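You operate a simulated robot arm through the tools that you are given. There is no shell and no other tool. Be economical: measure what you need, move in short steps, check, and stop when the job is done.

Carry out the task below with a simulated two-armed robot. There is one attempt and no reset: what you move stays moved.

Task
Put one of the green cartridges from the top of the packing table on top of the test block there. Take the lid off the jar and lay it down on the top of the packing table. Open the middle cable drawer, put the booklet from the top of the packing table in the inside of the middle cable drawer and shut the drawer again. Take the cream small meter from the steel tray and put it on the number forty table patch. Open the middle tester drawer, fetch the red carton from the right bench table and set it in the inside of the middle tester drawer, then shut the drawer. Take the red cartridge on the number thirty-eight table patch and put it away on the top of the packing table. The order is free. Set down upright: red carton.

The check looks at the end state, three seconds after you hand in, the way a careful person would. Anything else that was tipped, shoved, dropped, spilled or broken makes it a failure. Lids that push on must go on centred and level and be pressed home; caps that screw on are set level and turned clockwise until they are tight.

Robot
Two 7-joint arms with two-finger parallel grippers on one trunk, on a base that drives. Base frame: it is fixed to the floor where the robot stands at the start and does not move with it; the origin is under the middle of the robot, x ahead of it, y to its left, z up; the surface under the hand at the start is at about z = 80. Units: cm, degrees, N and s.
The left shoulder is at the start at [7, 17.7, 107], the right one opposite. With the tool pointing down near the work surface each hand reaches from about 30 to 74 cm from the robot's upright axis, wherever it stands, measured 20 degrees to its own side. Places, roughly: booklet [50, 0, 75]; green cartridge [75, 25, 75]; inside of the middle cable drawer [50, -190, 40]; inside of the middle tester drawer [60, 170, 40]; jar [50, 0, 75]; middle cable drawer [40, -190, 40]; middle tester drawer [50, 170, 50]; number forty table patch (29x18 cm) [-204, 148, 66]; red carton [-200, 175, 75]; red cartridge [-200, 75, 75]; small meter [50, 175, 100]; test block [75, 25, 75]; top of the packing table [70, 40, 80]. Payload 3.43 kg a hand.
Tool frame (each hand has its own): the origin (TCP) lies between the finger pads and is the grasp point; the fingertips stand 3 cm ahead of it; z points along the fingers, y is the line along which they close. The gripper opens to 9.4 cm. The fingers are 2.8 cm wide and 1 cm thick; the gripper's body (5 by 9.6 cm) begins 5.5 cm behind the TCP.
Orientation is that of the tool frame in the base frame, as a unit quaternion [w, x, y, z]. With the fingers straight down and closing along the base's y, the tool's x points along the base's -x, its y along +y and its z along -z.

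Tools
- The arms move only by the tool play_rows. It takes "left_rows", "right_rows" or both (then of equal length, played together; a hand with none holds still); each is a list of rows, each a list of 7 numbers: the shift along the tool's x, y, z in units of 20 mm (1.0 is 20 mm), then the turn, a rotation vector about the tool's x, y, z in units of 8 degrees (1.0 is 8 degrees), then the finger opening in cm, from 0 to 9.4. In form: [[x, y, z, ax, ay, az, gripper], ...]. A call has 1 to 20 rows; each row shifts and turns the commanded pose from where the row before left it, along the tool's axes as they then stand. A call with a number of a shift or a turn outside -1 to 1 is refused whole. A row lasts 0.2 s, in which the tool goes at most 5 cm and 8.6 degrees; a call with a longer step from one row to the next is refused whole, and so is a gripper value outside its range. A pose out of reach is approached as far as the arm can. The call stops where the force on the tool passes 40 N (or 10 N more than at its start, if that is more) or the arm is blocked; 0.2 s more then pass. The fingers move at their own pace (about 15.3 cm/s each) and stop on an object; they squeeze with about 27 N. The grip force told is the motor's: it shows also when the fingers shut on nothing. Time passes only in rows, and 0.2 s behind the last, so rows that do not move let the fingers close. The reply holds the time, the measured pose of the TCP, the force on the tool along the base axes, the opening and the grip force, in the units named above and with some noise, with the torque about the TCP (base axes, N m) and any sound that the robot's microphone picked up.
- Cameras (640 x 400 px; columns grow to the right, rows downward): "scene" is now at [14.24, -0.16, 138.66]; the picture's right is [0.03, -1.00, 0.00], its down [-0.60, -0.02, -0.80] and it looks along [0.80, 0.03, -0.60] (base axes); focal length 249 px, centre (320, 200). "left" rides on the left gripper at [7.6, -1.4, -10.2] in its tool frame; the picture's right is [0.18, 0.98, 0.00], its down [-0.75, 0.14, -0.64] and it looks along [-0.63, 0.12, 0.77] (tool axes); focal length 243 px, centre (320, 200). "right" rides on the right gripper at [7.6, 1.4, -10.2] in its tool frame; the picture's right is [-0.18, 0.98, 0.00], its down [-0.75, -0.14, -0.64] and it looks along [-0.63, -0.12, 0.77] (tool axes); focal length 243 px, centre (320, 200). There is no depth. A picture from a camera that has moved, and an enlarged one, comes with that camera's place and axes in the base frame and with its lens. The place of the scene camera against the robot may be out by one fixed shift of up to 1.2 cm in any direction.
- snapshot(camera): a new picture of that camera. It takes no simulated time.
- lift_body(by): slides the trunk up (or, below 0, down) by that many cm; the arms and the scene camera ride with it, the base frame stays. It gives what a move gives, with no picture.
- drive_base(legs): drives the robot by 1 to 6 legs, each [ahead, turn to the left] in cm and degrees, along the robot's own axes; the way and the turn of a leg run together, so that a leg with both is an arc; at most 150 cm and 180 degrees a leg. The arms and the cameras ride along, it lands a little off, and it stops where it bumps. It gives what a move gives.
- pan_tilt(pan, tilt): turns the head with the scene camera to pan (to the left, within 86 degrees either way) and tilt (down, from -29 to 69), counted from straight ahead of the robot. It gives what a move gives.
- zoom(camera, box): a new picture of the part [left, top, right, bottom] of that camera's present view, enlarged. It takes no simulated time.
- close_job(): hands the job in; it is judged then, once.

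Go step by step. Nothing tells you exact positions but the pictures and the camera data: compare them with the known pose of the tool, close in by small moves and look again before you grip or let go. The budget is 217 turns and 212 pictures, counting those below and the enlarged ones. Unless the task says otherwise, let go and move clear before handing in.

The tools are called after "Request:" as a command line: name --argument value ..., lists and objects as JSON in quotes. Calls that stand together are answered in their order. play_rows: Moves the arms, as the interface text tells. Its arguments: {"type":"object","properties":{"left_rows":{"type":"array","items":{"type":"array","items":{"type":"number"}}},"right_rows":{"type":"array","items":{"type":"array","items":{"type":"number"}}}},"required":[]} The other tools are called the same way: lift_body (by) slides the trunk up or down; drive_base (legs) drives the base; pan_tilt (pan, tilt) turns the head that bears the scene camera; snapshot (camera) takes a picture; zoom (camera, box) takes an enlarged picture of a part of a camera's view; close_job () hands the job in.

At the start:

```text
t: 0.0
left_eef_pos: [45.71, 33.47, 117.02]
left_ee_rot: [0.0, 0.001, 1.0, 0.0]
left_contact_force: [0.5, 0.1, 0.1]
left_moment: [0.01, 0.0, 0.02]
left_opening: 9.38
left_finger_force: 0.0
right_eef_pos: [48.91, -13.77, 117.01]
right_ee_rot: [0.0, 0.0, 1.0, 0.0]
right_contact_force: [0.2, -0.6, 0.3]
right_moment: [0.04, 0.0, 0.02]
right_opening: 9.41
right_finger_force: 0.0
trunk travel left (down, up): [-65.0, 19.0]
robot x, y, heading: [0.02, 0.25, -0.1]
head pan, tilt: [1.8, 37.0]
```

scene: 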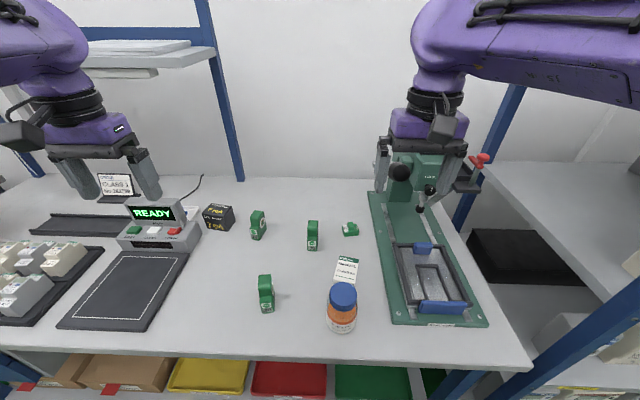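
right: 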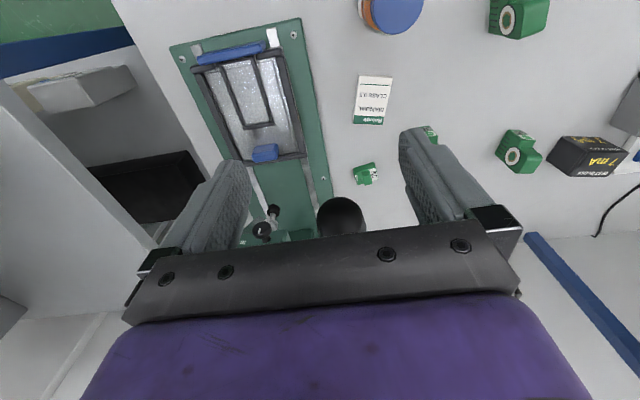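
left: 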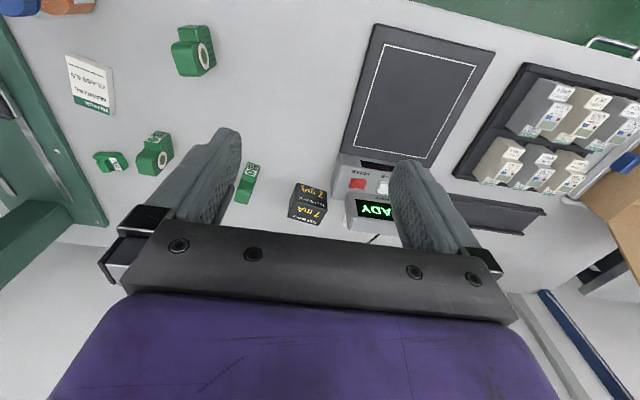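

I see the packing table ahead with green cartridges, the jar with a blue lid, the booklet, a black block and a tester. I'll look around first, starting left and right.

Request:
zoom --camera "scene" --box '[180, 160, 400, 340]'

Request:
pan_tilt --pan 75 --tilt 30

Request:
snapshot --camera "scene"

Request:
pan_tilt --pan -75 --tilt 30

Request:
snapshot --camera "scene"

```text
2.22 times, centred on (290, 250) of scene
camera zoom: at [14.24, -0.16, 138.66], right [0.03, -1.0, 0.0], down [-0.6, -0.02, -0.8], along [0.8, 0.03, -0.6], focal length 553 px, centre (387, 89)
```

zoom: 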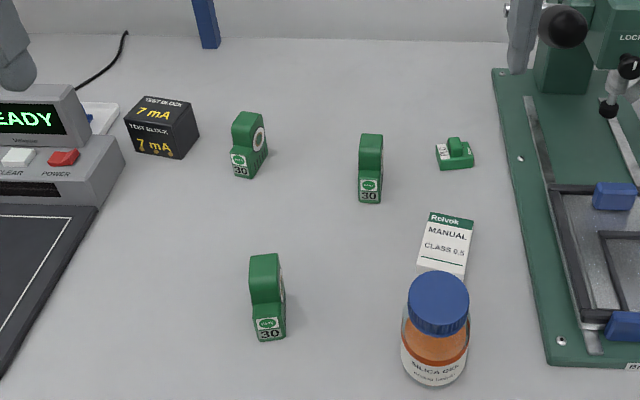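

```text
t: 1.4
left_eef_pos: [45.59, 33.25, 117.0]
left_ee_rot: [0.0, 0.0, 1.0, 0.001]
left_contact_force: [-0.5, -0.6, 0.4]
left_moment: [0.0, -0.02, -0.02]
left_opening: 9.4
left_finger_force: 0.1
right_eef_pos: [48.78, -13.86, 117.07]
right_ee_rot: [0.0, 0.0, 1.0, -0.001]
right_contact_force: [0.6, 0.2, 0.0]
right_moment: [0.01, -0.02, -0.02]
right_opening: 9.41
right_finger_force: 0.0
trunk travel left (down, up): [-65.0, 19.0]
robot x, y, heading: [-0.1, -0.24, -0.1]
head pan, tilt: [75.0, 30.0]
```

```text
207 pictures are left
camera scene: at [7.91, 8.3, 139.75], right [0.97, -0.26, 0.0], down [-0.13, -0.48, -0.87], along [0.22, 0.84, -0.5], focal length 249 px, centre (320, 200)
```

scene: 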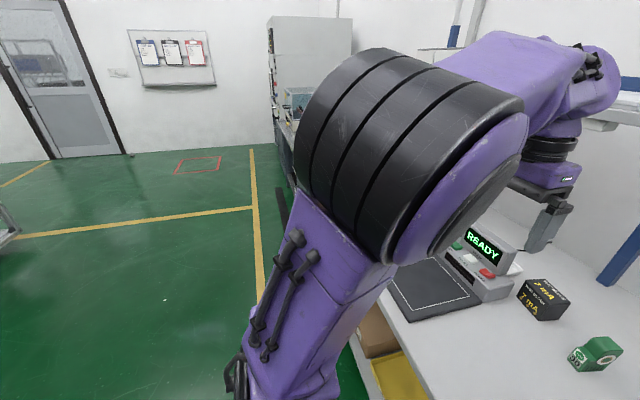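

```text
t: 3.8
left_eef_pos: [45.65, 33.4, 116.95]
left_ee_rot: [0.0, -0.001, 1.0, 0.0]
left_contact_force: [0.4, 0.1, 1.0]
left_moment: [0.04, -0.03, 0.0]
left_opening: 9.42
left_finger_force: 0.0
right_eef_pos: [48.95, -13.75, 117.01]
right_ee_rot: [-0.001, 0.0, 1.0, 0.0]
right_contact_force: [0.4, 0.3, -0.3]
right_moment: [0.01, -0.01, 0.02]
right_opening: 9.4
right_finger_force: 0.0
trunk travel left (down, up): [-65.0, 19.0]
robot x, y, heading: [0.36, 0.19, 0.0]
head pan, tilt: [-75.0, 30.0]
```

```text
206 pictures are left
camera scene: at [7.9, -9.17, 139.75], right [-0.97, -0.26, 0.0], down [-0.13, 0.48, -0.87], along [0.22, -0.84, -0.5], focal length 249 px, centre (320, 200)
```

scene: 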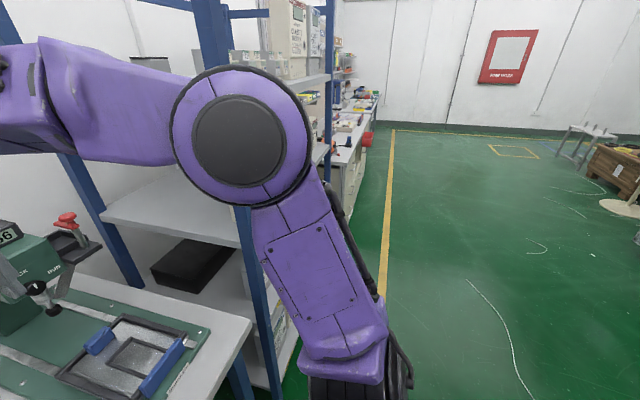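

I'll look down at the base and table edge to see how much room there is to drive ahead.

Request:
pan_tilt --pan 0 --tilt 69

Request:
snapshot --camera "scene"

Request:
zoom --camera "left" --box '[0, 0, 360, 225]'

```text
t: 5.3
left_eef_pos: [45.68, 33.39, 117.02]
left_ee_rot: [-0.001, 0.0, 1.0, 0.0]
left_contact_force: [0.0, 0.5, 0.4]
left_moment: [0.03, -0.04, 0.0]
left_opening: 9.41
left_finger_force: 0.0
right_eef_pos: [48.93, -13.85, 116.93]
right_ee_rot: [0.0, 0.0, 1.0, 0.0]
right_contact_force: [0.6, 0.1, -0.6]
right_moment: [-0.03, 0.01, 0.0]
right_opening: 9.42
right_finger_force: 0.1
trunk travel left (down, up): [-65.0, 19.0]
robot x, y, heading: [0.23, 0.1, 0.2]
head pan, tilt: [0.0, 68.8]
```

```text
205 pictures are left
camera scene: at [11.15, -0.44, 134.6], right [0.0, -1.0, 0.0], down [-0.93, 0.0, -0.36], along [0.36, 0.0, -0.93], focal length 249 px, centre (320, 200)
```

scene: 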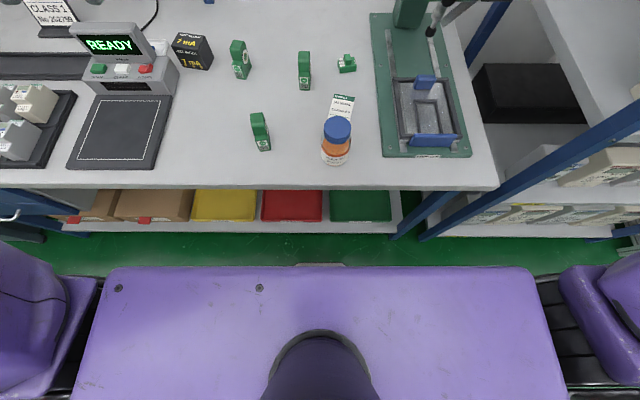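

```text
1.78 times, centred on (180, 112) of left
camera zoom: at [38.06, 31.95, 127.21], right [-0.18, 0.98, 0.0], down [0.75, 0.14, 0.64], along [0.63, 0.12, -0.77], focal length 431 px, centre (569, 356)
```

zoom: 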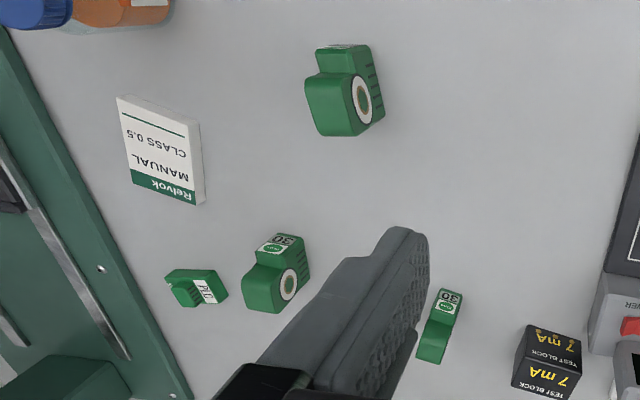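

Table top is about z=80; the front cartridge is near (46,14) and the test block near (77,40). I'll bring the left hand above the front cartridge and look.

Request:
play_rows --left_rows '[[0, -1, 0.4, 0, 0, 0, 9.4], [0, -1, 0.4, 0, 0, 0, 9.4], [0, -1, 0.4, 0, 0, 0, 9.4], [0, -1, 0.4, 0, 0, 0, 9.4], [0, -1, 0.4, 0, 0, 0, 9.4], [0, -1, 0.4, 0, 0, 0, 9.4], [0, -1, 0.4, 0, 0, 0, 9.4], [0, -1, 0.4, 0, 0, 0, 9.4], [0, -1, 0.4, 0, 0, 0, 9.4], [0, -0.7, 0.4, 0, 0, 0, 9.4]]'

Request:
snapshot --camera "left"

Request:
pan_tilt --pan 0 --tilt 50

Request:
snapshot --camera "scene"

```text
t: 7.5
left_eef_pos: [47.96, 14.79, 108.88]
left_ee_rot: [-0.001, -0.006, 1.0, -0.012]
left_contact_force: [-0.1, 0.3, -0.1]
left_moment: [0.02, 0.03, 0.01]
left_opening: 9.4
left_finger_force: 0.1
left hand out of reach, approached as far as the arm can: row 4, 5, 6, 7
right_eef_pos: [49.04, -13.85, 116.85]
right_ee_rot: [0.001, -0.001, 1.0, 0.0]
right_contact_force: [0.1, -0.2, 0.0]
right_moment: [-0.03, 0.02, -0.01]
right_opening: 9.39
right_finger_force: 0.0
trunk travel left (down, up): [-65.0, 19.0]
robot x, y, heading: [-0.46, -0.04, 0.0]
head pan, tilt: [0.0, 68.8]
```

```text
203 pictures are left
camera left: at [40.48, 13.55, 119.2], right [-0.19, 0.98, -0.02], down [0.75, 0.16, 0.64], along [0.63, 0.11, -0.77], focal length 243 px, centre (320, 200)
```

left: 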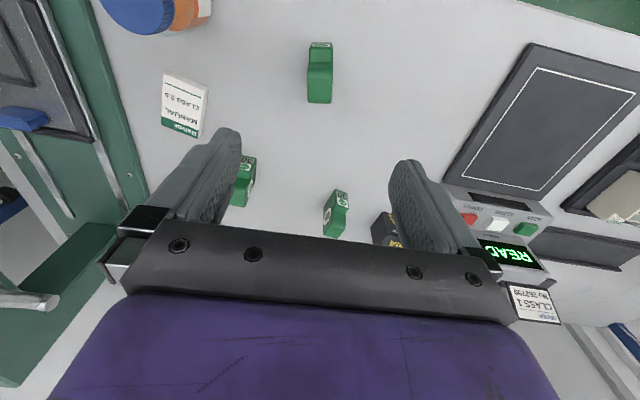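

```text
t: 8.3
left_eef_pos: [47.98, 14.63, 109.19]
left_ee_rot: [0.001, -0.002, 1.0, -0.011]
left_contact_force: [-0.1, 0.5, 0.1]
left_moment: [-0.01, 0.0, 0.03]
left_opening: 9.41
left_finger_force: 0.0
right_eef_pos: [48.94, -13.83, 117.11]
right_ee_rot: [0.0, 0.0, 1.0, 0.0]
right_contact_force: [-1.2, 0.7, -0.2]
right_moment: [0.0, 0.01, 0.01]
right_opening: 9.39
right_finger_force: 0.0
trunk travel left (down, up): [-65.0, 19.0]
robot x, y, heading: [-0.03, -0.08, -0.3]
head pan, tilt: [0.0, 50.0]
```

```text
202 pictures are left
camera scene: at [13.25, -0.44, 136.79], right [0.0, -1.0, 0.0], down [-0.77, 0.0, -0.64], along [0.64, 0.0, -0.77], focal length 249 px, centre (320, 200)
```

scene: 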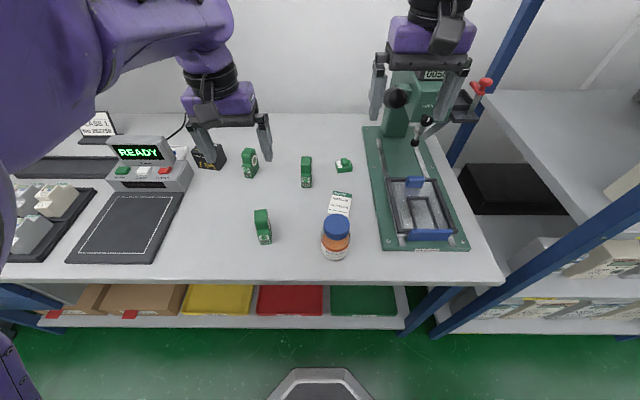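

I'll zoom to check the cartridge's yaw before descending.

Request:
zoom --camera "scene" --box '[225, 195, 305, 255]'

Request:
zoom --camera "left" --box '[270, 30, 370, 110]'

```text
6.67 times, centred on (265, 225) of scene
camera zoom: at [13.25, -0.44, 136.79], right [0.0, -1.0, 0.0], down [-0.77, 0.0, -0.64], along [0.64, 0.0, -0.77], focal length 1658 px, centre (687, 33)
```

zoom: 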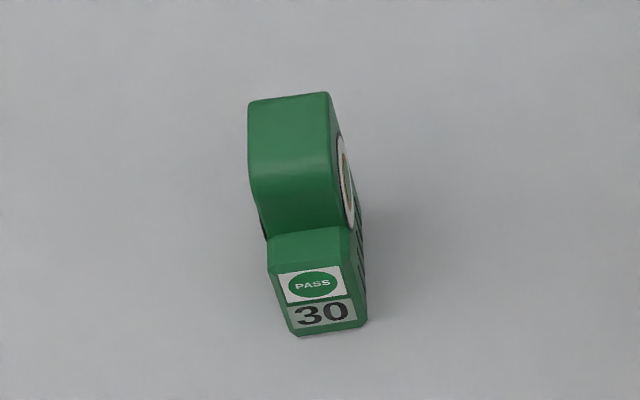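

```text
5.00 times, centred on (320, 70) of left
camera zoom: at [40.35, 13.39, 119.35], right [-0.19, 0.98, -0.02], down [0.75, 0.16, 0.64], along [0.63, 0.1, -0.77], focal length 1213 px, centre (320, 850)
```

zoom: 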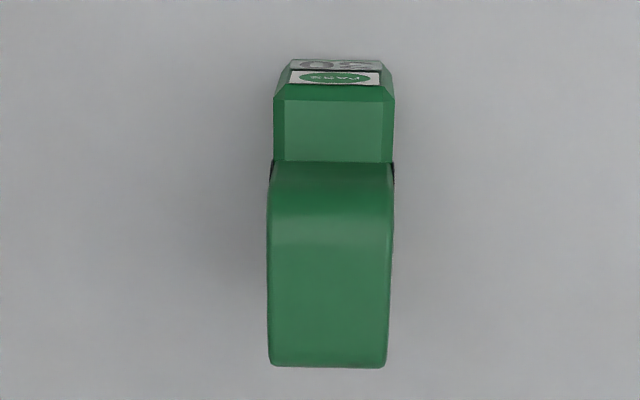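

The cartridge is yawed about +10.5°, centre about (48.5, 14.3). I'll turn the hand to match and come down halfway, then check.

Request:
play_rows --left_rows '[[0, 0, 0.9, 0, 0, -0.65, 9.4], [0, 0, 0.9, 0, 0, -0.65, 9.4], [0, 0, 0.9, 0, 0, 0, 9.4], [0, 0, 0.9, 0, 0, 0, 9.4], [0, 0, 0.9, 0, 0, 0, 9.4], [0, 0, 0.9, 0, 0, 0, 9.4]]'

Request:
snapshot --camera "left"

```text
t: 9.7
left_eef_pos: [47.5, 14.5, 98.06]
left_ee_rot: [0.0, -0.091, 0.996, 0.0]
left_contact_force: [-0.8, 1.2, -0.6]
left_moment: [0.02, -0.01, -0.01]
left_opening: 9.42
left_finger_force: 0.1
right_eef_pos: [48.98, -13.78, 116.84]
right_ee_rot: [0.0, 0.0, 1.0, 0.0]
right_contact_force: [-0.5, 0.1, 0.8]
right_moment: [0.01, 0.01, 0.0]
right_opening: 9.39
right_finger_force: 0.0
trunk travel left (down, up): [-65.0, 19.0]
robot x, y, heading: [-0.0, 0.15, 0.3]
head pan, tilt: [0.0, 50.0]
```

```text
199 pictures are left
camera left: at [40.25, 11.74, 108.28], right [-0.36, 0.93, 0.0], down [0.72, 0.27, 0.64], along [0.6, 0.23, -0.77], focal length 243 px, centre (320, 200)
```

left: 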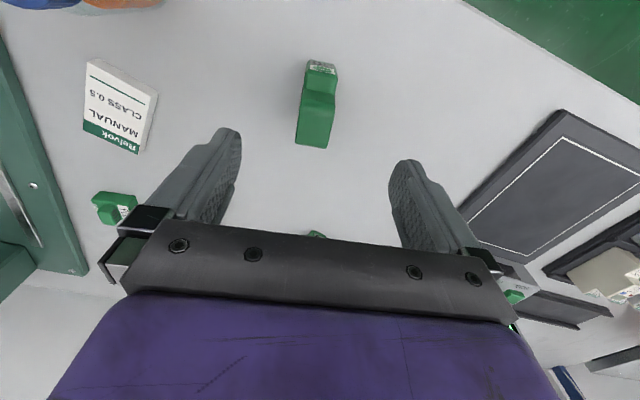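

On track: cartridge centre (48.3,14.3). Descend and grip.

Request:
play_rows --left_rows '[[-0.2, -0.08, 0.9, 0, 0, 0, 9.4], [-0.18, -0.07, 0.9, 0, 0, 0, 9.4], [0, 0, 0.9, 0, 0, 0, 9.4], [0, 0, 0.9, 0, 0, 0, 9.4], [0, 0, 0.9, 0, 0, 0, 9.4], [0, 0, 0.9, 0, 0, 0, 9.4], [0, 0, 0.8, 0, 0, 0, 9.4], [0, 0, 0.6, 0, 0, 0, 9.4], [0, 0, 0, 0, 0, 0, 9.4]]'

Request:
snapshot --camera "left"

```text
t: 11.7
left_eef_pos: [48.38, 14.34, 84.49]
left_ee_rot: [-0.001, -0.091, 0.996, 0.0]
left_contact_force: [0.4, 0.4, -1.1]
left_moment: [0.02, 0.0, 0.02]
left_opening: 9.39
left_finger_force: 0.0
right_eef_pos: [48.97, -13.82, 116.98]
right_ee_rot: [0.0, 0.0, 1.0, 0.0]
right_contact_force: [-0.4, 0.3, -0.5]
right_moment: [0.01, 0.01, 0.01]
right_opening: 9.41
right_finger_force: 0.0
trunk travel left (down, up): [-65.0, 19.0]
robot x, y, heading: [0.1, -0.04, -0.0]
head pan, tilt: [0.0, 50.0]
```

```text
198 pictures are left
camera left: at [41.24, 11.63, 94.72], right [-0.36, 0.93, 0.0], down [0.72, 0.27, 0.64], along [0.6, 0.23, -0.77], focal length 243 px, centre (320, 200)
```

left: 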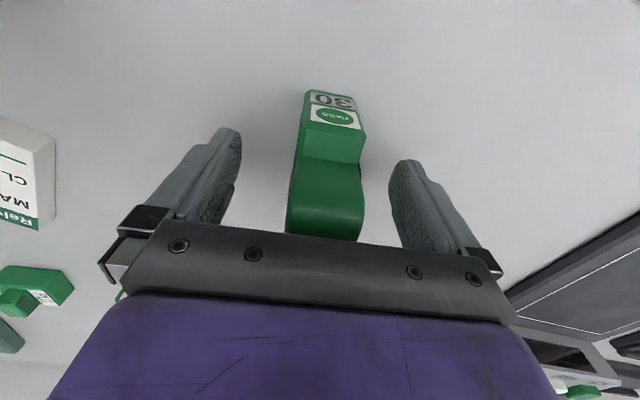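

Centred between the fingers. Grip and lift.

Request:
play_rows --left_rows '[[0, 0, 0, 0, 0, 0, 2], [0, 0, 0, 0, 0, 0, 2], [0, 0, 0, 0, 0, 0, 2], [0, 0, 0, 0, 0, 0, 2], [0, 0, -0.5, 0, 0, 0, 2], [0, 0, -0.8, 0, 0, 0, 2], [0, 0, -0.9, 0, 0, 0, 2], [0, 0, -0.9, 0, 0, 0, 2], [0, 0, -0.9, 0, 0, 0, 2], [0, 0, -0.9, 0, 0, 0, 2], [0, 0, -0.9, 0, 0, 0, 2], [0, 0, -0.9, 0, 0, 0, 2]]'

Request:
snapshot --camera "left"

```text
t: 14.3
left_eef_pos: [48.54, 14.38, 97.81]
left_ee_rot: [0.0, -0.091, 0.996, 0.0]
left_contact_force: [-0.3, -0.4, -1.1]
left_moment: [-0.03, -0.01, -0.01]
left_opening: 3.41
left_finger_force: 27.4
right_eef_pos: [48.83, -13.91, 117.01]
right_ee_rot: [0.001, 0.001, 1.0, 0.0]
right_contact_force: [0.0, 0.0, -0.2]
right_moment: [-0.04, -0.02, 0.0]
right_opening: 9.39
right_finger_force: 0.2
trunk travel left (down, up): [-65.0, 19.0]
robot x, y, heading: [0.07, -0.28, -0.1]
head pan, tilt: [0.0, 50.0]
```

```text
197 pictures are left
camera left: at [41.22, 11.68, 108.02], right [-0.36, 0.93, 0.0], down [0.72, 0.28, 0.64], along [0.6, 0.23, -0.77], focal length 243 px, centre (320, 200)
```

left: 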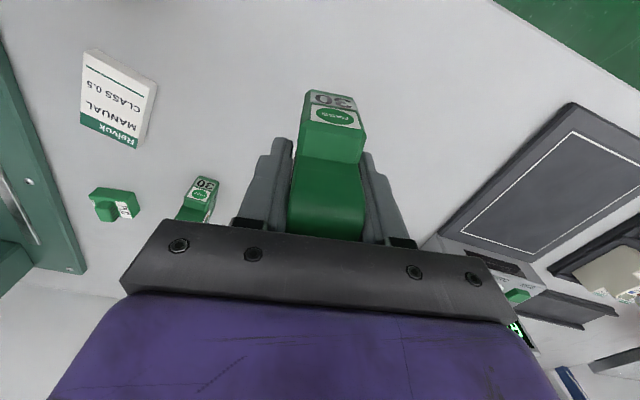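

Cartridge is held. I'll raise the right hand a little for clearance, then drive 11 cm ahead so the test block comes in reach.

Request:
play_rows --right_rows '[[0, 0, -0.9, 0, 0, 0, 9.4], [0, 0, -0.9, 0, 0, 0, 9.4], [0, 0, -0.9, 0, 0, 0, 9.4], [0, 0, -0.9, 0, 0, 0, 9.4]]'

Request:
drive_base --legs '[[11, 0]]'

Request:
pan_tilt --pan 25 --tilt 45

Request:
snapshot --camera "scene"

Request:
snapshot --camera "left"

```text
t: 15.3
left_eef_pos: [48.5, 14.46, 97.72]
left_ee_rot: [-0.001, -0.091, 0.996, -0.001]
left_contact_force: [0.1, -0.4, -0.6]
left_moment: [0.03, 0.0, -0.03]
left_opening: 3.41
left_finger_force: 27.1
right_eef_pos: [48.89, -13.75, 124.08]
right_ee_rot: [0.0, 0.0, 1.0, 0.0]
right_contact_force: [-0.1, -0.2, 0.2]
right_moment: [0.02, -0.05, 0.03]
right_opening: 9.41
right_finger_force: 0.0
trunk travel left (down, up): [-65.0, 19.0]
robot x, y, heading: [-0.04, 0.27, -0.0]
head pan, tilt: [0.0, 50.0]
```

```text
t: 16.5
left_eef_pos: [59.61, 14.57, 97.84]
left_ee_rot: [0.001, -0.091, 0.996, 0.0]
left_contact_force: [-0.3, -1.1, -0.6]
left_moment: [-0.05, -0.01, 0.0]
left_opening: 3.42
left_finger_force: 27.0
right_eef_pos: [59.99, -13.68, 124.15]
right_ee_rot: [0.001, 0.0, 1.0, 0.0]
right_contact_force: [-1.4, 1.5, 0.9]
right_moment: [-0.02, 0.05, -0.03]
right_opening: 9.4
right_finger_force: 0.0
trunk travel left (down, up): [-65.0, 19.0]
robot x, y, heading: [11.24, 0.26, 0.1]
head pan, tilt: [0.0, 50.0]
```

```text
t: 17.4
left_eef_pos: [59.59, 14.67, 97.86]
left_ee_rot: [-0.001, -0.092, 0.996, 0.0]
left_contact_force: [-0.1, -0.1, -0.4]
left_moment: [0.02, 0.02, -0.01]
left_opening: 3.38
left_finger_force: 26.5
right_eef_pos: [59.95, -13.78, 124.08]
right_ee_rot: [0.001, 0.0, 1.0, 0.001]
right_contact_force: [-0.3, -0.5, 1.1]
right_moment: [-0.01, 0.01, 0.0]
right_opening: 9.4
right_finger_force: 0.1
trunk travel left (down, up): [-65.0, 19.0]
robot x, y, heading: [10.89, -0.07, -0.0]
head pan, tilt: [25.0, 45.0]
```

```text
196 pictures are left
camera scene: at [24.05, 3.01, 137.49], right [0.42, -0.91, 0.0], down [-0.64, -0.3, -0.71], along [0.64, 0.3, -0.71], focal length 249 px, centre (320, 200)
```

scene: 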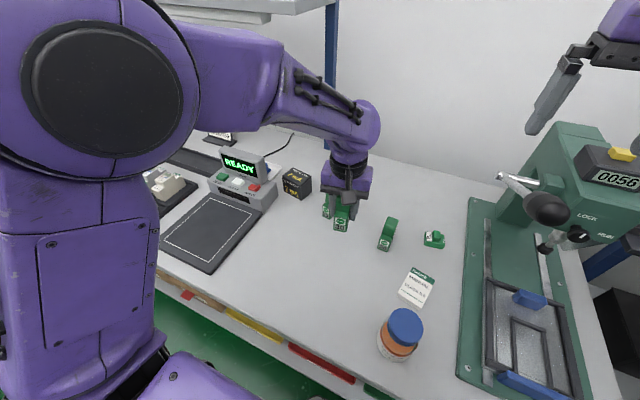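

```text
195 pictures are left
camera left: at [52.38, 11.72, 108.01], right [-0.36, 0.93, 0.0], down [0.72, 0.28, 0.64], along [0.6, 0.23, -0.77], focal length 243 px, centre (320, 200)
```

left: 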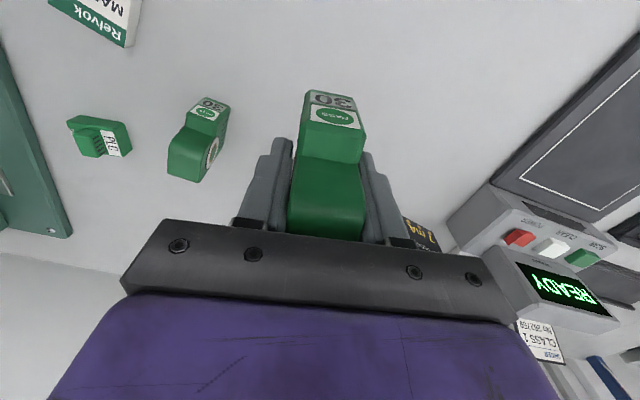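

I'll zoom on the test block to measure it.

Request:
zoom --camera "scene" --box '[260, 150, 350, 210]'

```text
6.67 times, centred on (305, 180) of scene
camera zoom: at [24.05, 3.01, 137.49], right [0.42, -0.91, 0.0], down [-0.64, -0.3, -0.71], along [0.64, 0.3, -0.71], focal length 1658 px, centre (420, 333)
```

zoom: 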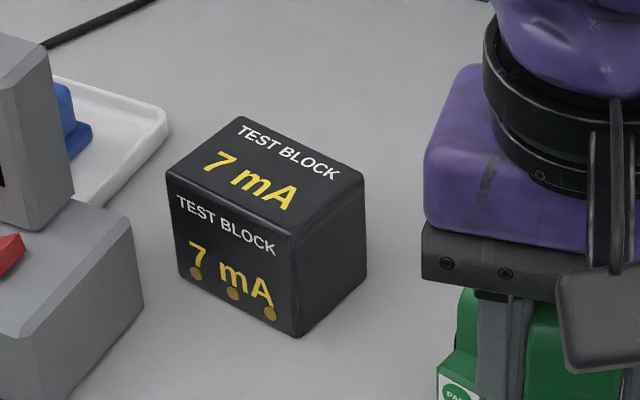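

Block is ~7.6x5.3 cm, centre ≈(76.4,35.8), top ≈86.6, yaw ≈−11.5°. Move the cartridge to just before it and look with the left camera.

Request:
play_rows --left_rows '[[0, 0, -0.6, 0, 0, 0.7, 2], [0, 0, -0.5, 0, 0, 0.7, 2], [0, 0, -0.5, 0, 0, 0.7, 2], [0, 0, 0, 0, 0, 0.65, 2], [-0.4, 0.93, 0, 0, 0, 0, 2], [-0.4, 0.93, 0, 0, 0, 0, 2], [-0.4, 0.93, 0, 0, 0, 0, 2], [-0.4, 0.93, 0, 0, 0, 0, 2], [-0.4, 0.93, 0, 0, 0, 0, 2], [-0.4, 0.93, 0, 0, 0, 0, 2], [-0.4, 0.93, 0, 0, 0, 0, 2], [-0.4, 0.93, 0, 0, 0, 0, 2], [-0.4, 0.93, 0, 0, 0, 0, 2], [-0.4, 0.93, 0, 0, 0, 0, 2], [-0.4, 0.93, 0, 0, 0, 0, 2], [-0.4, 0.93, 0, 0, 0, 0, 2], [-0.4, 0.93, 0, 0, 0, 0, 2]]'

Request:
snapshot --camera "left"

Request:
snapshot --camera "scene"

```text
t: 21.0
left_eef_pos: [74.85, 36.44, 100.83]
left_ee_rot: [0.0, 0.1, 0.995, -0.001]
left_contact_force: [0.2, 0.3, -1.2]
left_moment: [-0.02, -0.02, -0.03]
left_opening: 3.42
left_finger_force: 26.7
right_eef_pos: [60.16, -13.7, 124.12]
right_ee_rot: [0.0, 0.0, 1.0, 0.0]
right_contact_force: [-0.2, -0.8, 0.0]
right_moment: [-0.03, 0.02, -0.01]
right_opening: 9.4
right_finger_force: 0.0
trunk travel left (down, up): [-65.0, 19.0]
robot x, y, heading: [10.79, -0.16, 0.0]
head pan, tilt: [25.0, 45.0]
```

```text
193 pictures are left
camera left: at [67.16, 36.48, 111.03], right [0.02, 1.0, 0.0], down [0.77, -0.01, 0.64], along [0.64, -0.01, -0.77], focal length 243 px, centre (320, 200)
```

left: 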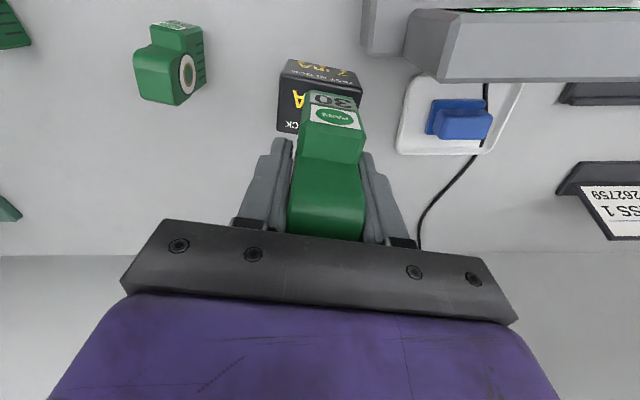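

```text
192 pictures are left
camera scene: at [24.18, 3.11, 137.47], right [0.42, -0.91, 0.0], down [-0.64, -0.3, -0.71], along [0.64, 0.3, -0.71], focal length 249 px, centre (320, 200)
```

scene: 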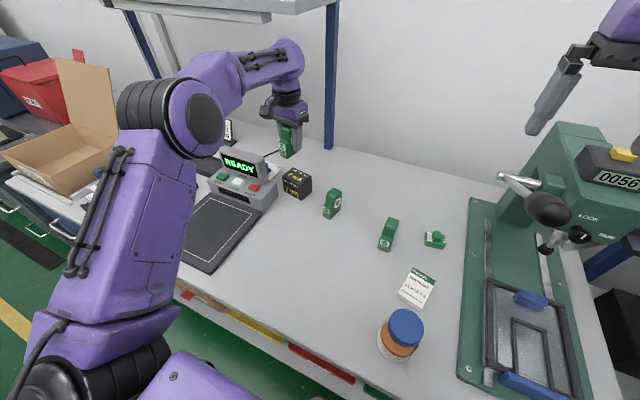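

Request:
zoom --camera "left" --box '[250, 40, 400, 140]'

```text
4.00 times, centred on (325, 90) of left
camera zoom: at [67.16, 36.48, 111.03], right [0.02, 1.0, 0.0], down [0.77, -0.01, 0.64], along [0.64, -0.01, -0.77], focal length 970 px, centre (300, 640)
```

zoom: 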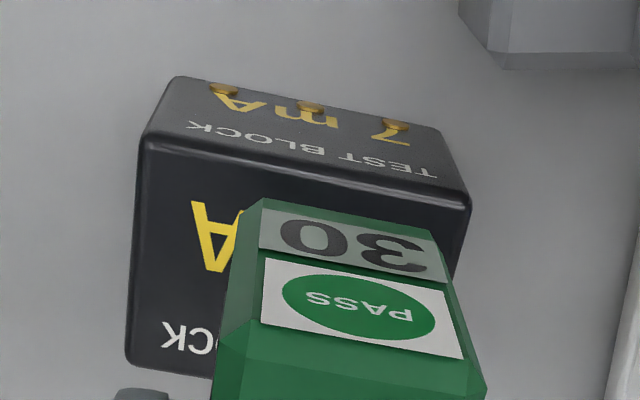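

Left camera gives block centre (75.7,36.1), top ~86.7. Descend to just above.

Request:
play_rows --left_rows '[[-0.35, -0.04, 0, 0, 0, 0, 2], [-0.3, -0.03, 0.5, 0, 0, 0, 2], [0, 0, 0.8, 0, 0, 0, 2], [0, 0, 0.8, 0, 0, 0, 2], [0, 0, 0.8, 0, 0, 0, 2], [0, 0, 0.8, 0, 0, 0, 2], [0, 0, 0.5, 0, 0, 0, 2]]'

Request:
zoom --camera "left" --box '[200, 20, 440, 180]'

Request:
zoom --camera "scene" --box '[250, 130, 340, 210]'

```text
t: 22.6
left_eef_pos: [75.89, 35.6, 92.57]
left_ee_rot: [-0.001, 0.101, 0.995, 0.0]
left_contact_force: [0.3, -0.4, -1.0]
left_moment: [0.01, 0.0, 0.0]
left_opening: 3.43
left_finger_force: 26.8
right_eef_pos: [60.08, -13.7, 124.06]
right_ee_rot: [0.0, 0.0, 1.0, 0.0]
right_contact_force: [-0.9, -0.1, -0.3]
right_moment: [-0.03, -0.02, -0.02]
right_opening: 9.4
right_finger_force: 0.0
trunk travel left (down, up): [-65.0, 19.0]
robot x, y, heading: [10.97, 0.08, -0.1]
head pan, tilt: [25.0, 45.0]
```

```text
2.50 times, centred on (320, 100) of left
camera zoom: at [68.21, 35.77, 102.82], right [0.02, 1.0, 0.0], down [0.77, -0.01, 0.64], along [0.64, -0.01, -0.77], focal length 606 px, centre (320, 450)
```

zoom: 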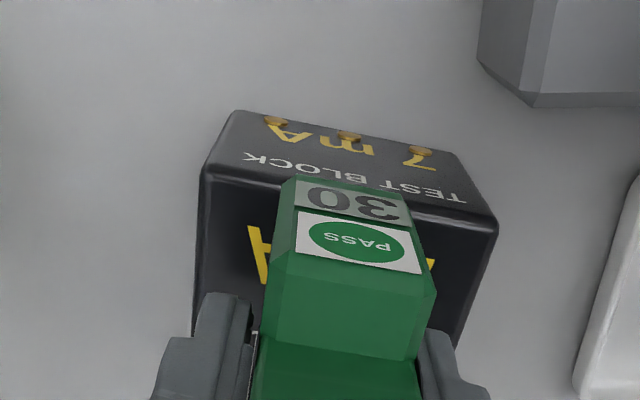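

```text
5.00 times, centred on (295, 170) of scene
camera zoom: at [24.12, 3.04, 137.48], right [0.42, -0.91, 0.0], down [-0.64, -0.3, -0.71], along [0.64, 0.3, -0.71], focal length 1244 px, centre (445, 350)
```

zoom: 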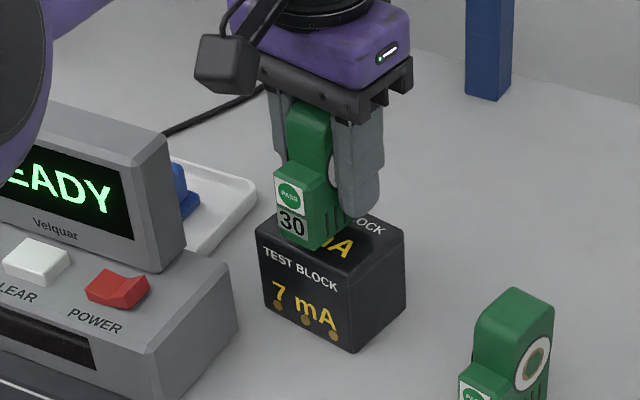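

Nearly aligned; a small shift (+0.3 x, +0.4 y), then lower gently to contact.

Request:
play_rows --left_rows '[[-0.1, 0.23, 0.1, 0, 0, 0, 2], [0, 0, 0.2, 0, 0, 0, 2], [0, 0, 0.15, 0, 0, 0, 2], [0, 0, 0.1, 0, 0, 0, 2]]'

Request:
zoom --camera "scene" --box '[250, 130, 340, 210]'

```text
t: 23.6
left_eef_pos: [76.19, 36.1, 91.5]
left_ee_rot: [0.001, 0.1, 0.995, -0.001]
left_contact_force: [0.1, 1.1, 0.1]
left_moment: [0.03, 0.01, -0.01]
left_opening: 3.38
left_finger_force: 27.3
right_eef_pos: [60.18, -13.78, 124.2]
right_ee_rot: [0.001, 0.0, 1.0, 0.0]
right_contact_force: [0.0, 0.5, -0.2]
right_moment: [0.01, -0.01, -0.03]
right_opening: 9.41
right_finger_force: 0.1
trunk travel left (down, up): [-65.0, 19.0]
robot x, y, heading: [11.52, -0.12, 0.2]
head pan, tilt: [25.0, 45.0]
```

```text
5.00 times, centred on (295, 170) of scene
camera zoom: at [24.08, 3.03, 137.49], right [0.42, -0.91, 0.0], down [-0.64, -0.3, -0.71], along [0.64, 0.3, -0.71], focal length 1244 px, centre (445, 350)
```

zoom: 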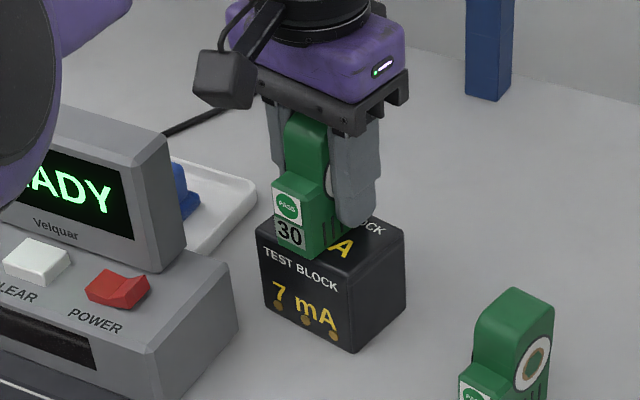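

Request:
play_rows --left_rows '[[0, 0, 0.06, 0, 0, 0, 2], [0, 0, 0.06, 0, 0, 0, 2], [0, 0, 0, 0, 0, 0, 2]]'

```text
t: 24.4
left_eef_pos: [76.1, 36.24, 91.53]
left_ee_rot: [0.003, 0.1, 0.995, 0.0]
left_contact_force: [4.6, 1.8, 14.8]
left_moment: [0.06, 0.21, -0.05]
left_opening: 3.39
left_finger_force: 27.1
right_eef_pos: [59.93, -13.79, 124.24]
right_ee_rot: [0.001, 0.0, 1.0, 0.001]
right_contact_force: [0.0, 0.2, -0.5]
right_moment: [-0.01, 0.02, 0.02]
right_opening: 9.39
right_finger_force: 0.0
trunk travel left (down, up): [-65.0, 19.0]
robot x, y, heading: [10.98, 0.23, -0.0]
head pan, tilt: [25.0, 45.0]
```

Contact (15 N). Back off slightly, open slowly and rise.

Request:
play_rows --left_rows '[[0, 0, -0.1, 0, 0, 0, 2], [0, 0, 0, 0, 0, 0, 4], [0, 0, 0, 0, 0, 0, 5], [0, 0, 0, 0, 0, 0, 6], [0, 0, -0.5, 0, 0, 0, 6], [0, 0, -0.8, 0, 0, 0, 6], [0, 0, -0.9, 0, 0, 0, 6], [0, 0, -0.9, 0, 0, 0, 6], [0, 0, -0.9, 0, 0, 0, 6], [0, 0, -0.9, 0, 0, 0, 6]]'

Request:
zoom --camera "scene" --box '[250, 130, 340, 210]'

Request:
zoom --camera "left" --box '[200, 0, 440, 180]'

```text
t: 26.6
left_eef_pos: [76.05, 36.05, 101.34]
left_ee_rot: [-0.001, 0.101, 0.995, 0.001]
left_contact_force: [-0.6, -0.4, -0.8]
left_moment: [0.01, 0.01, 0.0]
left_opening: 6.01
left_finger_force: 0.0
right_eef_pos: [60.02, -13.79, 124.09]
right_ee_rot: [0.0, 0.001, 1.0, 0.0]
right_contact_force: [0.4, -0.3, -0.5]
right_moment: [0.02, 0.01, 0.0]
right_opening: 9.39
right_finger_force: 0.1
trunk travel left (down, up): [-65.0, 19.0]
robot x, y, heading: [11.5, 0.05, 0.2]
head pan, tilt: [25.0, 45.0]
```

```text
5.00 times, centred on (295, 170) of scene
camera zoom: at [24.05, 3.0, 137.49], right [0.42, -0.91, 0.0], down [-0.64, -0.3, -0.71], along [0.64, 0.3, -0.71], focal length 1244 px, centre (445, 350)
```

zoom: 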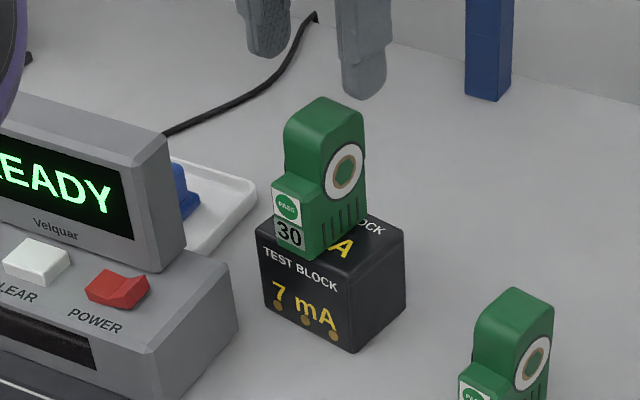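

```text
2.22 times, centred on (320, 90) of left
camera zoom: at [68.34, 36.17, 111.52], right [0.02, 1.0, 0.0], down [0.77, -0.01, 0.64], along [0.64, -0.01, -0.77], focal length 539 px, centre (320, 444)
```

zoom: 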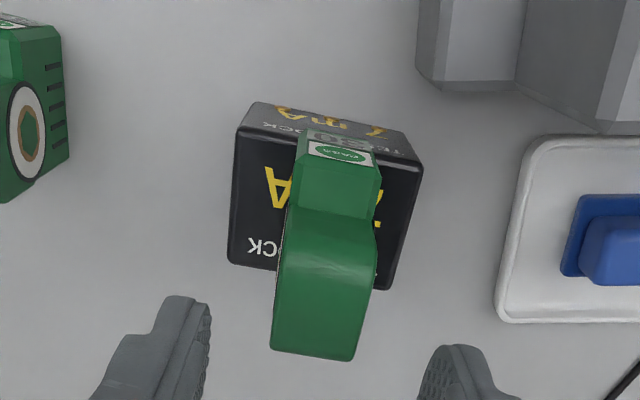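

Cartridge stands on the block. Next the jar: I'll withdraw the left hand, back up 11 cm and inspect the jar.

Request:
play_rows --left_rows '[[0.9, -0.5, -0.6, 0, 0, 0, 6], [0.9, -0.5, -0.6, 0, 0, 0, 6], [0.9, -0.5, -0.6, 0, 0, 0, 6], [0.9, -0.5, -0.6, 0, 0, 0, 6], [0.9, -0.5, -0.4, 0, 0, 0, 6], [0.9, 0, 0, 0, 0, -0.7, 6], [0.9, 0, 0, 0, 0, -0.7, 6]]'

Request:
drive_base --legs '[[-11, 0]]'

Request:
pan_tilt --pan -8 --tilt 55

Request:
snapshot --camera "scene"

```text
t: 28.2
left_eef_pos: [62.73, 33.48, 107.04]
left_ee_rot: [0.001, 0.002, 1.0, -0.001]
left_contact_force: [-0.8, 0.2, 0.7]
left_moment: [0.04, -0.03, -0.01]
left_opening: 6.0
left_finger_force: 0.1
right_eef_pos: [59.97, -13.71, 124.17]
right_ee_rot: [0.001, 0.0, 1.0, 0.0]
right_contact_force: [-0.6, 1.0, -1.3]
right_moment: [0.01, -0.02, -0.01]
right_opening: 9.42
right_finger_force: 0.1
trunk travel left (down, up): [-65.0, 19.0]
robot x, y, heading: [11.11, -0.08, 0.2]
head pan, tilt: [25.0, 45.0]
```

```text
t: 29.4
left_eef_pos: [51.69, 33.49, 106.79]
left_ee_rot: [-0.001, 0.004, 1.0, 0.0]
left_contact_force: [-0.1, 0.4, -0.5]
left_moment: [0.0, 0.0, 0.02]
left_opening: 5.96
left_finger_force: 0.0
right_eef_pos: [48.82, -13.92, 124.07]
right_ee_rot: [-0.001, 0.0, 1.0, 0.0]
right_contact_force: [-0.4, -0.6, -0.4]
right_moment: [-0.03, -0.02, -0.04]
right_opening: 9.39
right_finger_force: 0.1
trunk travel left (down, up): [-65.0, 19.0]
robot x, y, heading: [-0.13, -0.14, -0.0]
head pan, tilt: [25.0, 45.0]
```

```text
t: 30.4
left_eef_pos: [51.67, 33.55, 106.75]
left_ee_rot: [0.0, 0.003, 1.0, -0.001]
left_contact_force: [-0.2, -0.1, 0.5]
left_moment: [-0.02, 0.04, 0.0]
left_opening: 5.99
left_finger_force: 0.1
right_eef_pos: [48.87, -13.91, 124.08]
right_ee_rot: [0.0, 0.0, 1.0, 0.0]
right_contact_force: [0.7, -0.2, -0.3]
right_moment: [0.01, 0.02, -0.04]
right_opening: 9.41
right_finger_force: 0.0
trunk travel left (down, up): [-65.0, 19.0]
robot x, y, heading: [-0.04, 0.01, -0.3]
head pan, tilt: [-8.0, 55.0]
```

```text
185 pictures are left
camera scene: at [12.71, -1.43, 136.14], right [-0.14, -0.99, 0.0], down [-0.81, 0.11, -0.57], along [0.57, -0.08, -0.82], focal length 249 px, centre (320, 200)
```

scene: 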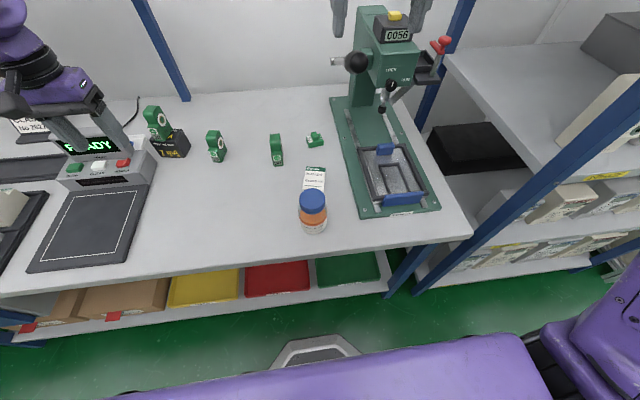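

Request:
zoom --camera "scene" --box '[280, 160, 350, 240]'

```text
5.00 times, centred on (315, 200) of scene
camera zoom: at [12.71, -1.43, 136.14], right [-0.14, -0.99, 0.0], down [-0.81, 0.11, -0.57], along [0.57, -0.08, -0.82], focal length 1244 px, centre (345, 200)
```

zoom: 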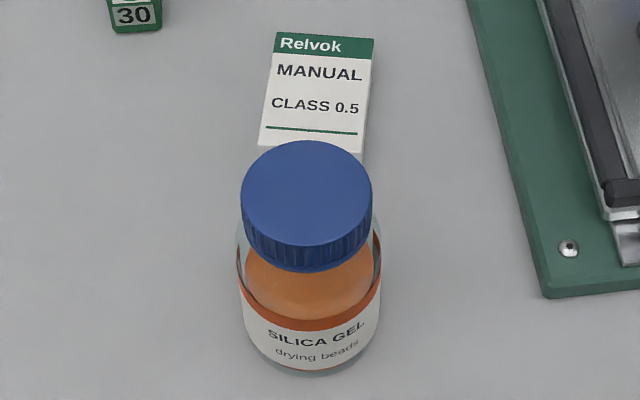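

The lid is a ribbed blue cap ~6 cm, jar centre ≈(44.5,-3.7), lid top ≈90.4. I'll bring the right hand above it.

Request:
play_rows --right_rows '[[0.3, 0.85, 0.9, 0, 0, 0, 9.4], [0.3, 0.85, 0.9, 0, 0, 0, 9.4], [0.3, 0.85, 0.9, 0, 0, 0, 9.4], [0.3, 0.85, 0.9, 0, 0, 0, 9.4], [0.3, 0.85, 0.9, 0, 0, 0, 9.4], [0.3, 0.85, 0.9, 0, 0, 0, 9.4], [0.3, 0, 0.9, 0, 0, 0, 9.4], [0.1, 0, 0.9, 0, 0, 0, 9.4], [0, 0, 0.9, 0, 0, 0, 9.4], [0, 0, 0.9, 0, 0, 0, 9.4]]'

Request:
snapshot --camera "right"

```text
t: 32.6
left_eef_pos: [51.67, 33.54, 106.84]
left_ee_rot: [0.001, 0.003, 1.0, 0.0]
left_contact_force: [-0.9, 0.4, 0.4]
left_moment: [-0.01, -0.01, 0.01]
left_opening: 6.01
left_finger_force: 0.0
right_eef_pos: [44.43, -3.49, 106.22]
right_ee_rot: [0.001, 0.0, 1.0, 0.001]
right_contact_force: [-0.1, 0.4, -0.6]
right_moment: [0.03, -0.02, 0.03]
right_opening: 9.41
right_finger_force: 0.0
trunk travel left (down, up): [-65.0, 19.0]
robot x, y, heading: [-0.34, -0.48, 0.0]
head pan, tilt: [-8.0, 55.0]
```

```text
183 pictures are left
camera right: at [36.85, -2.15, 116.51], right [0.18, 0.98, 0.0], down [0.75, -0.14, 0.64], along [0.63, -0.12, -0.77], focal length 243 px, centre (320, 200)
```

right: 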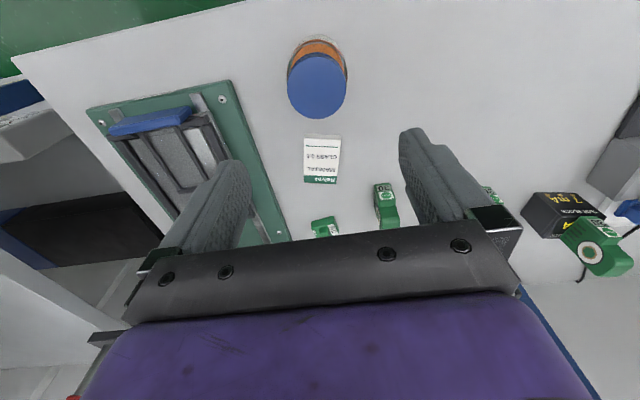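

Request:
play_rows --right_rows '[[0.15, -0.1, 0.9, 0, 0, 0, 9.4], [0.1, -0.08, 0.9, 0, 0, 0, 9.4], [0, 0, 0.9, 0, 0, 0, 9.4], [0, 0, 0.9, 0, 0, 0, 9.4], [0, 0, 0.9, 0, 0, 0, 9.4], [0, 0, 0.6, 0, 0, 0, 9.4]]'

Request:
snapshot --camera "right"

Request:
zoom --camera "scene" --box '[260, 140, 370, 240]'

```text
t: 34.0
left_eef_pos: [51.69, 33.56, 106.88]
left_ee_rot: [0.0, 0.003, 1.0, 0.0]
left_contact_force: [-0.9, 0.8, 0.0]
left_moment: [0.02, -0.04, 0.0]
left_opening: 6.01
left_finger_force: 0.1
right_eef_pos: [44.09, -4.17, 95.84]
right_ee_rot: [0.0, 0.0, 1.0, 0.0]
right_contact_force: [-0.3, 0.0, -0.2]
right_moment: [0.0, 0.01, 0.0]
right_opening: 9.39
right_finger_force: 0.0
trunk travel left (down, up): [-65.0, 19.0]
robot x, y, heading: [0.25, -0.14, 0.0]
head pan, tilt: [-8.0, 55.0]
```

```text
182 pictures are left
camera right: at [36.44, -2.7, 106.15], right [0.18, 0.98, 0.0], down [0.75, -0.14, 0.64], along [0.63, -0.12, -0.77], focal length 243 px, centre (320, 200)
```

right: 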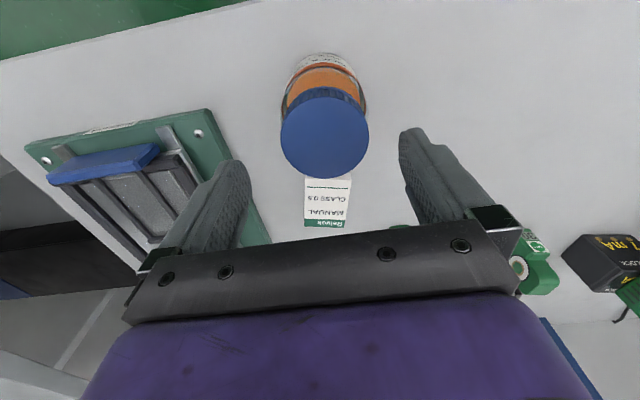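

```text
4.00 times, centred on (315, 190) of scene
camera zoom: at [12.69, -1.42, 136.14], right [-0.14, -0.99, 0.0], down [-0.81, 0.11, -0.57], along [0.57, -0.08, -0.82], focal length 995 px, centre (340, 240)
```

zoom: 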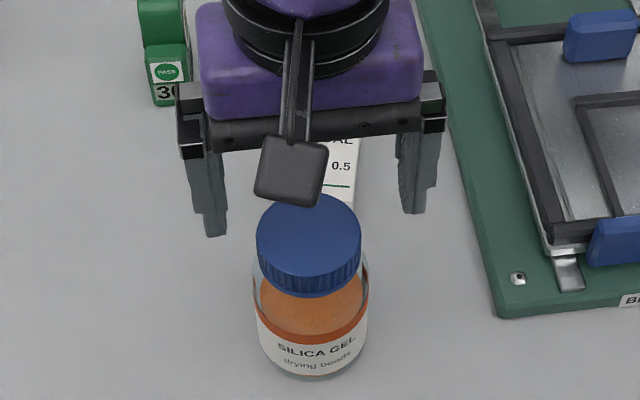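

Lid centre (44.0,-3.9), top ≈89.5. Descend so the tips straddle the lid.

Request:
play_rows --right_rows '[[0.05, 0.15, 0.7, 0, 0, 0, 9.4], [0, 0, 0.8, 0, 0, 0, 9.4], [0, 0, 0.7, 0, 0, 0, 9.4], [0, 0, 0.4, 0, 0, 0, 9.4], [0, 0, 0, 0, 0, 0, 9.4]]'

Request:
snapshot --camera "right"

Request:
zoom --camera "scene" --box '[260, 140, 370, 240]'

```text
t: 35.2
left_eef_pos: [51.63, 33.4, 106.92]
left_ee_rot: [0.0, 0.003, 1.0, 0.0]
left_contact_force: [0.9, 0.4, 0.1]
left_moment: [-0.03, 0.0, -0.01]
left_opening: 6.01
left_finger_force: 0.0
right_eef_pos: [43.86, -3.63, 90.75]
right_ee_rot: [0.0, 0.001, 1.0, 0.0]
right_contact_force: [0.3, -0.1, 0.2]
right_moment: [0.0, 0.0, 0.01]
right_opening: 9.39
right_finger_force: 0.1
trunk travel left (down, up): [-65.0, 19.0]
robot x, y, heading: [-0.29, -0.38, 0.3]
head pan, tilt: [-8.0, 55.0]
```

```text
180 pictures are left
camera right: at [36.28, -2.22, 101.16], right [0.18, 0.98, 0.0], down [0.75, -0.14, 0.64], along [0.63, -0.12, -0.77], focal length 243 px, centre (320, 200)
```

right: 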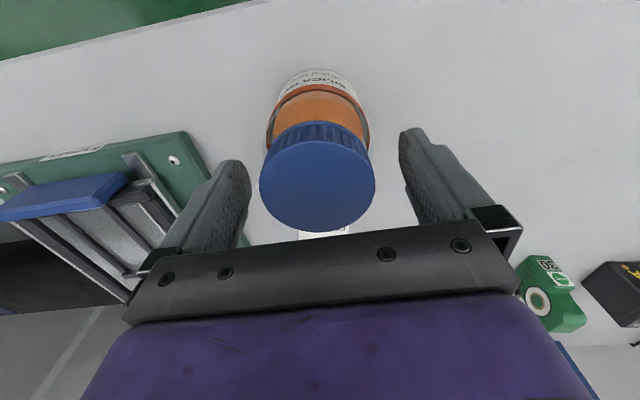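

```text
4.00 times, centred on (315, 190) of scene
camera zoom: at [12.65, -1.43, 136.14], right [-0.14, -0.99, 0.0], down [-0.81, 0.11, -0.57], along [0.57, -0.08, -0.82], focal length 995 px, centre (340, 240)
```

zoom: 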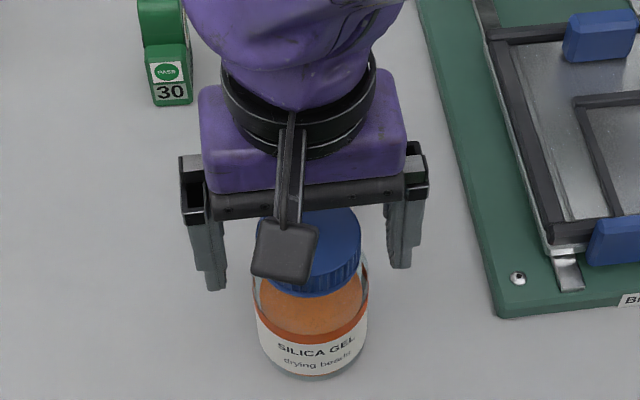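

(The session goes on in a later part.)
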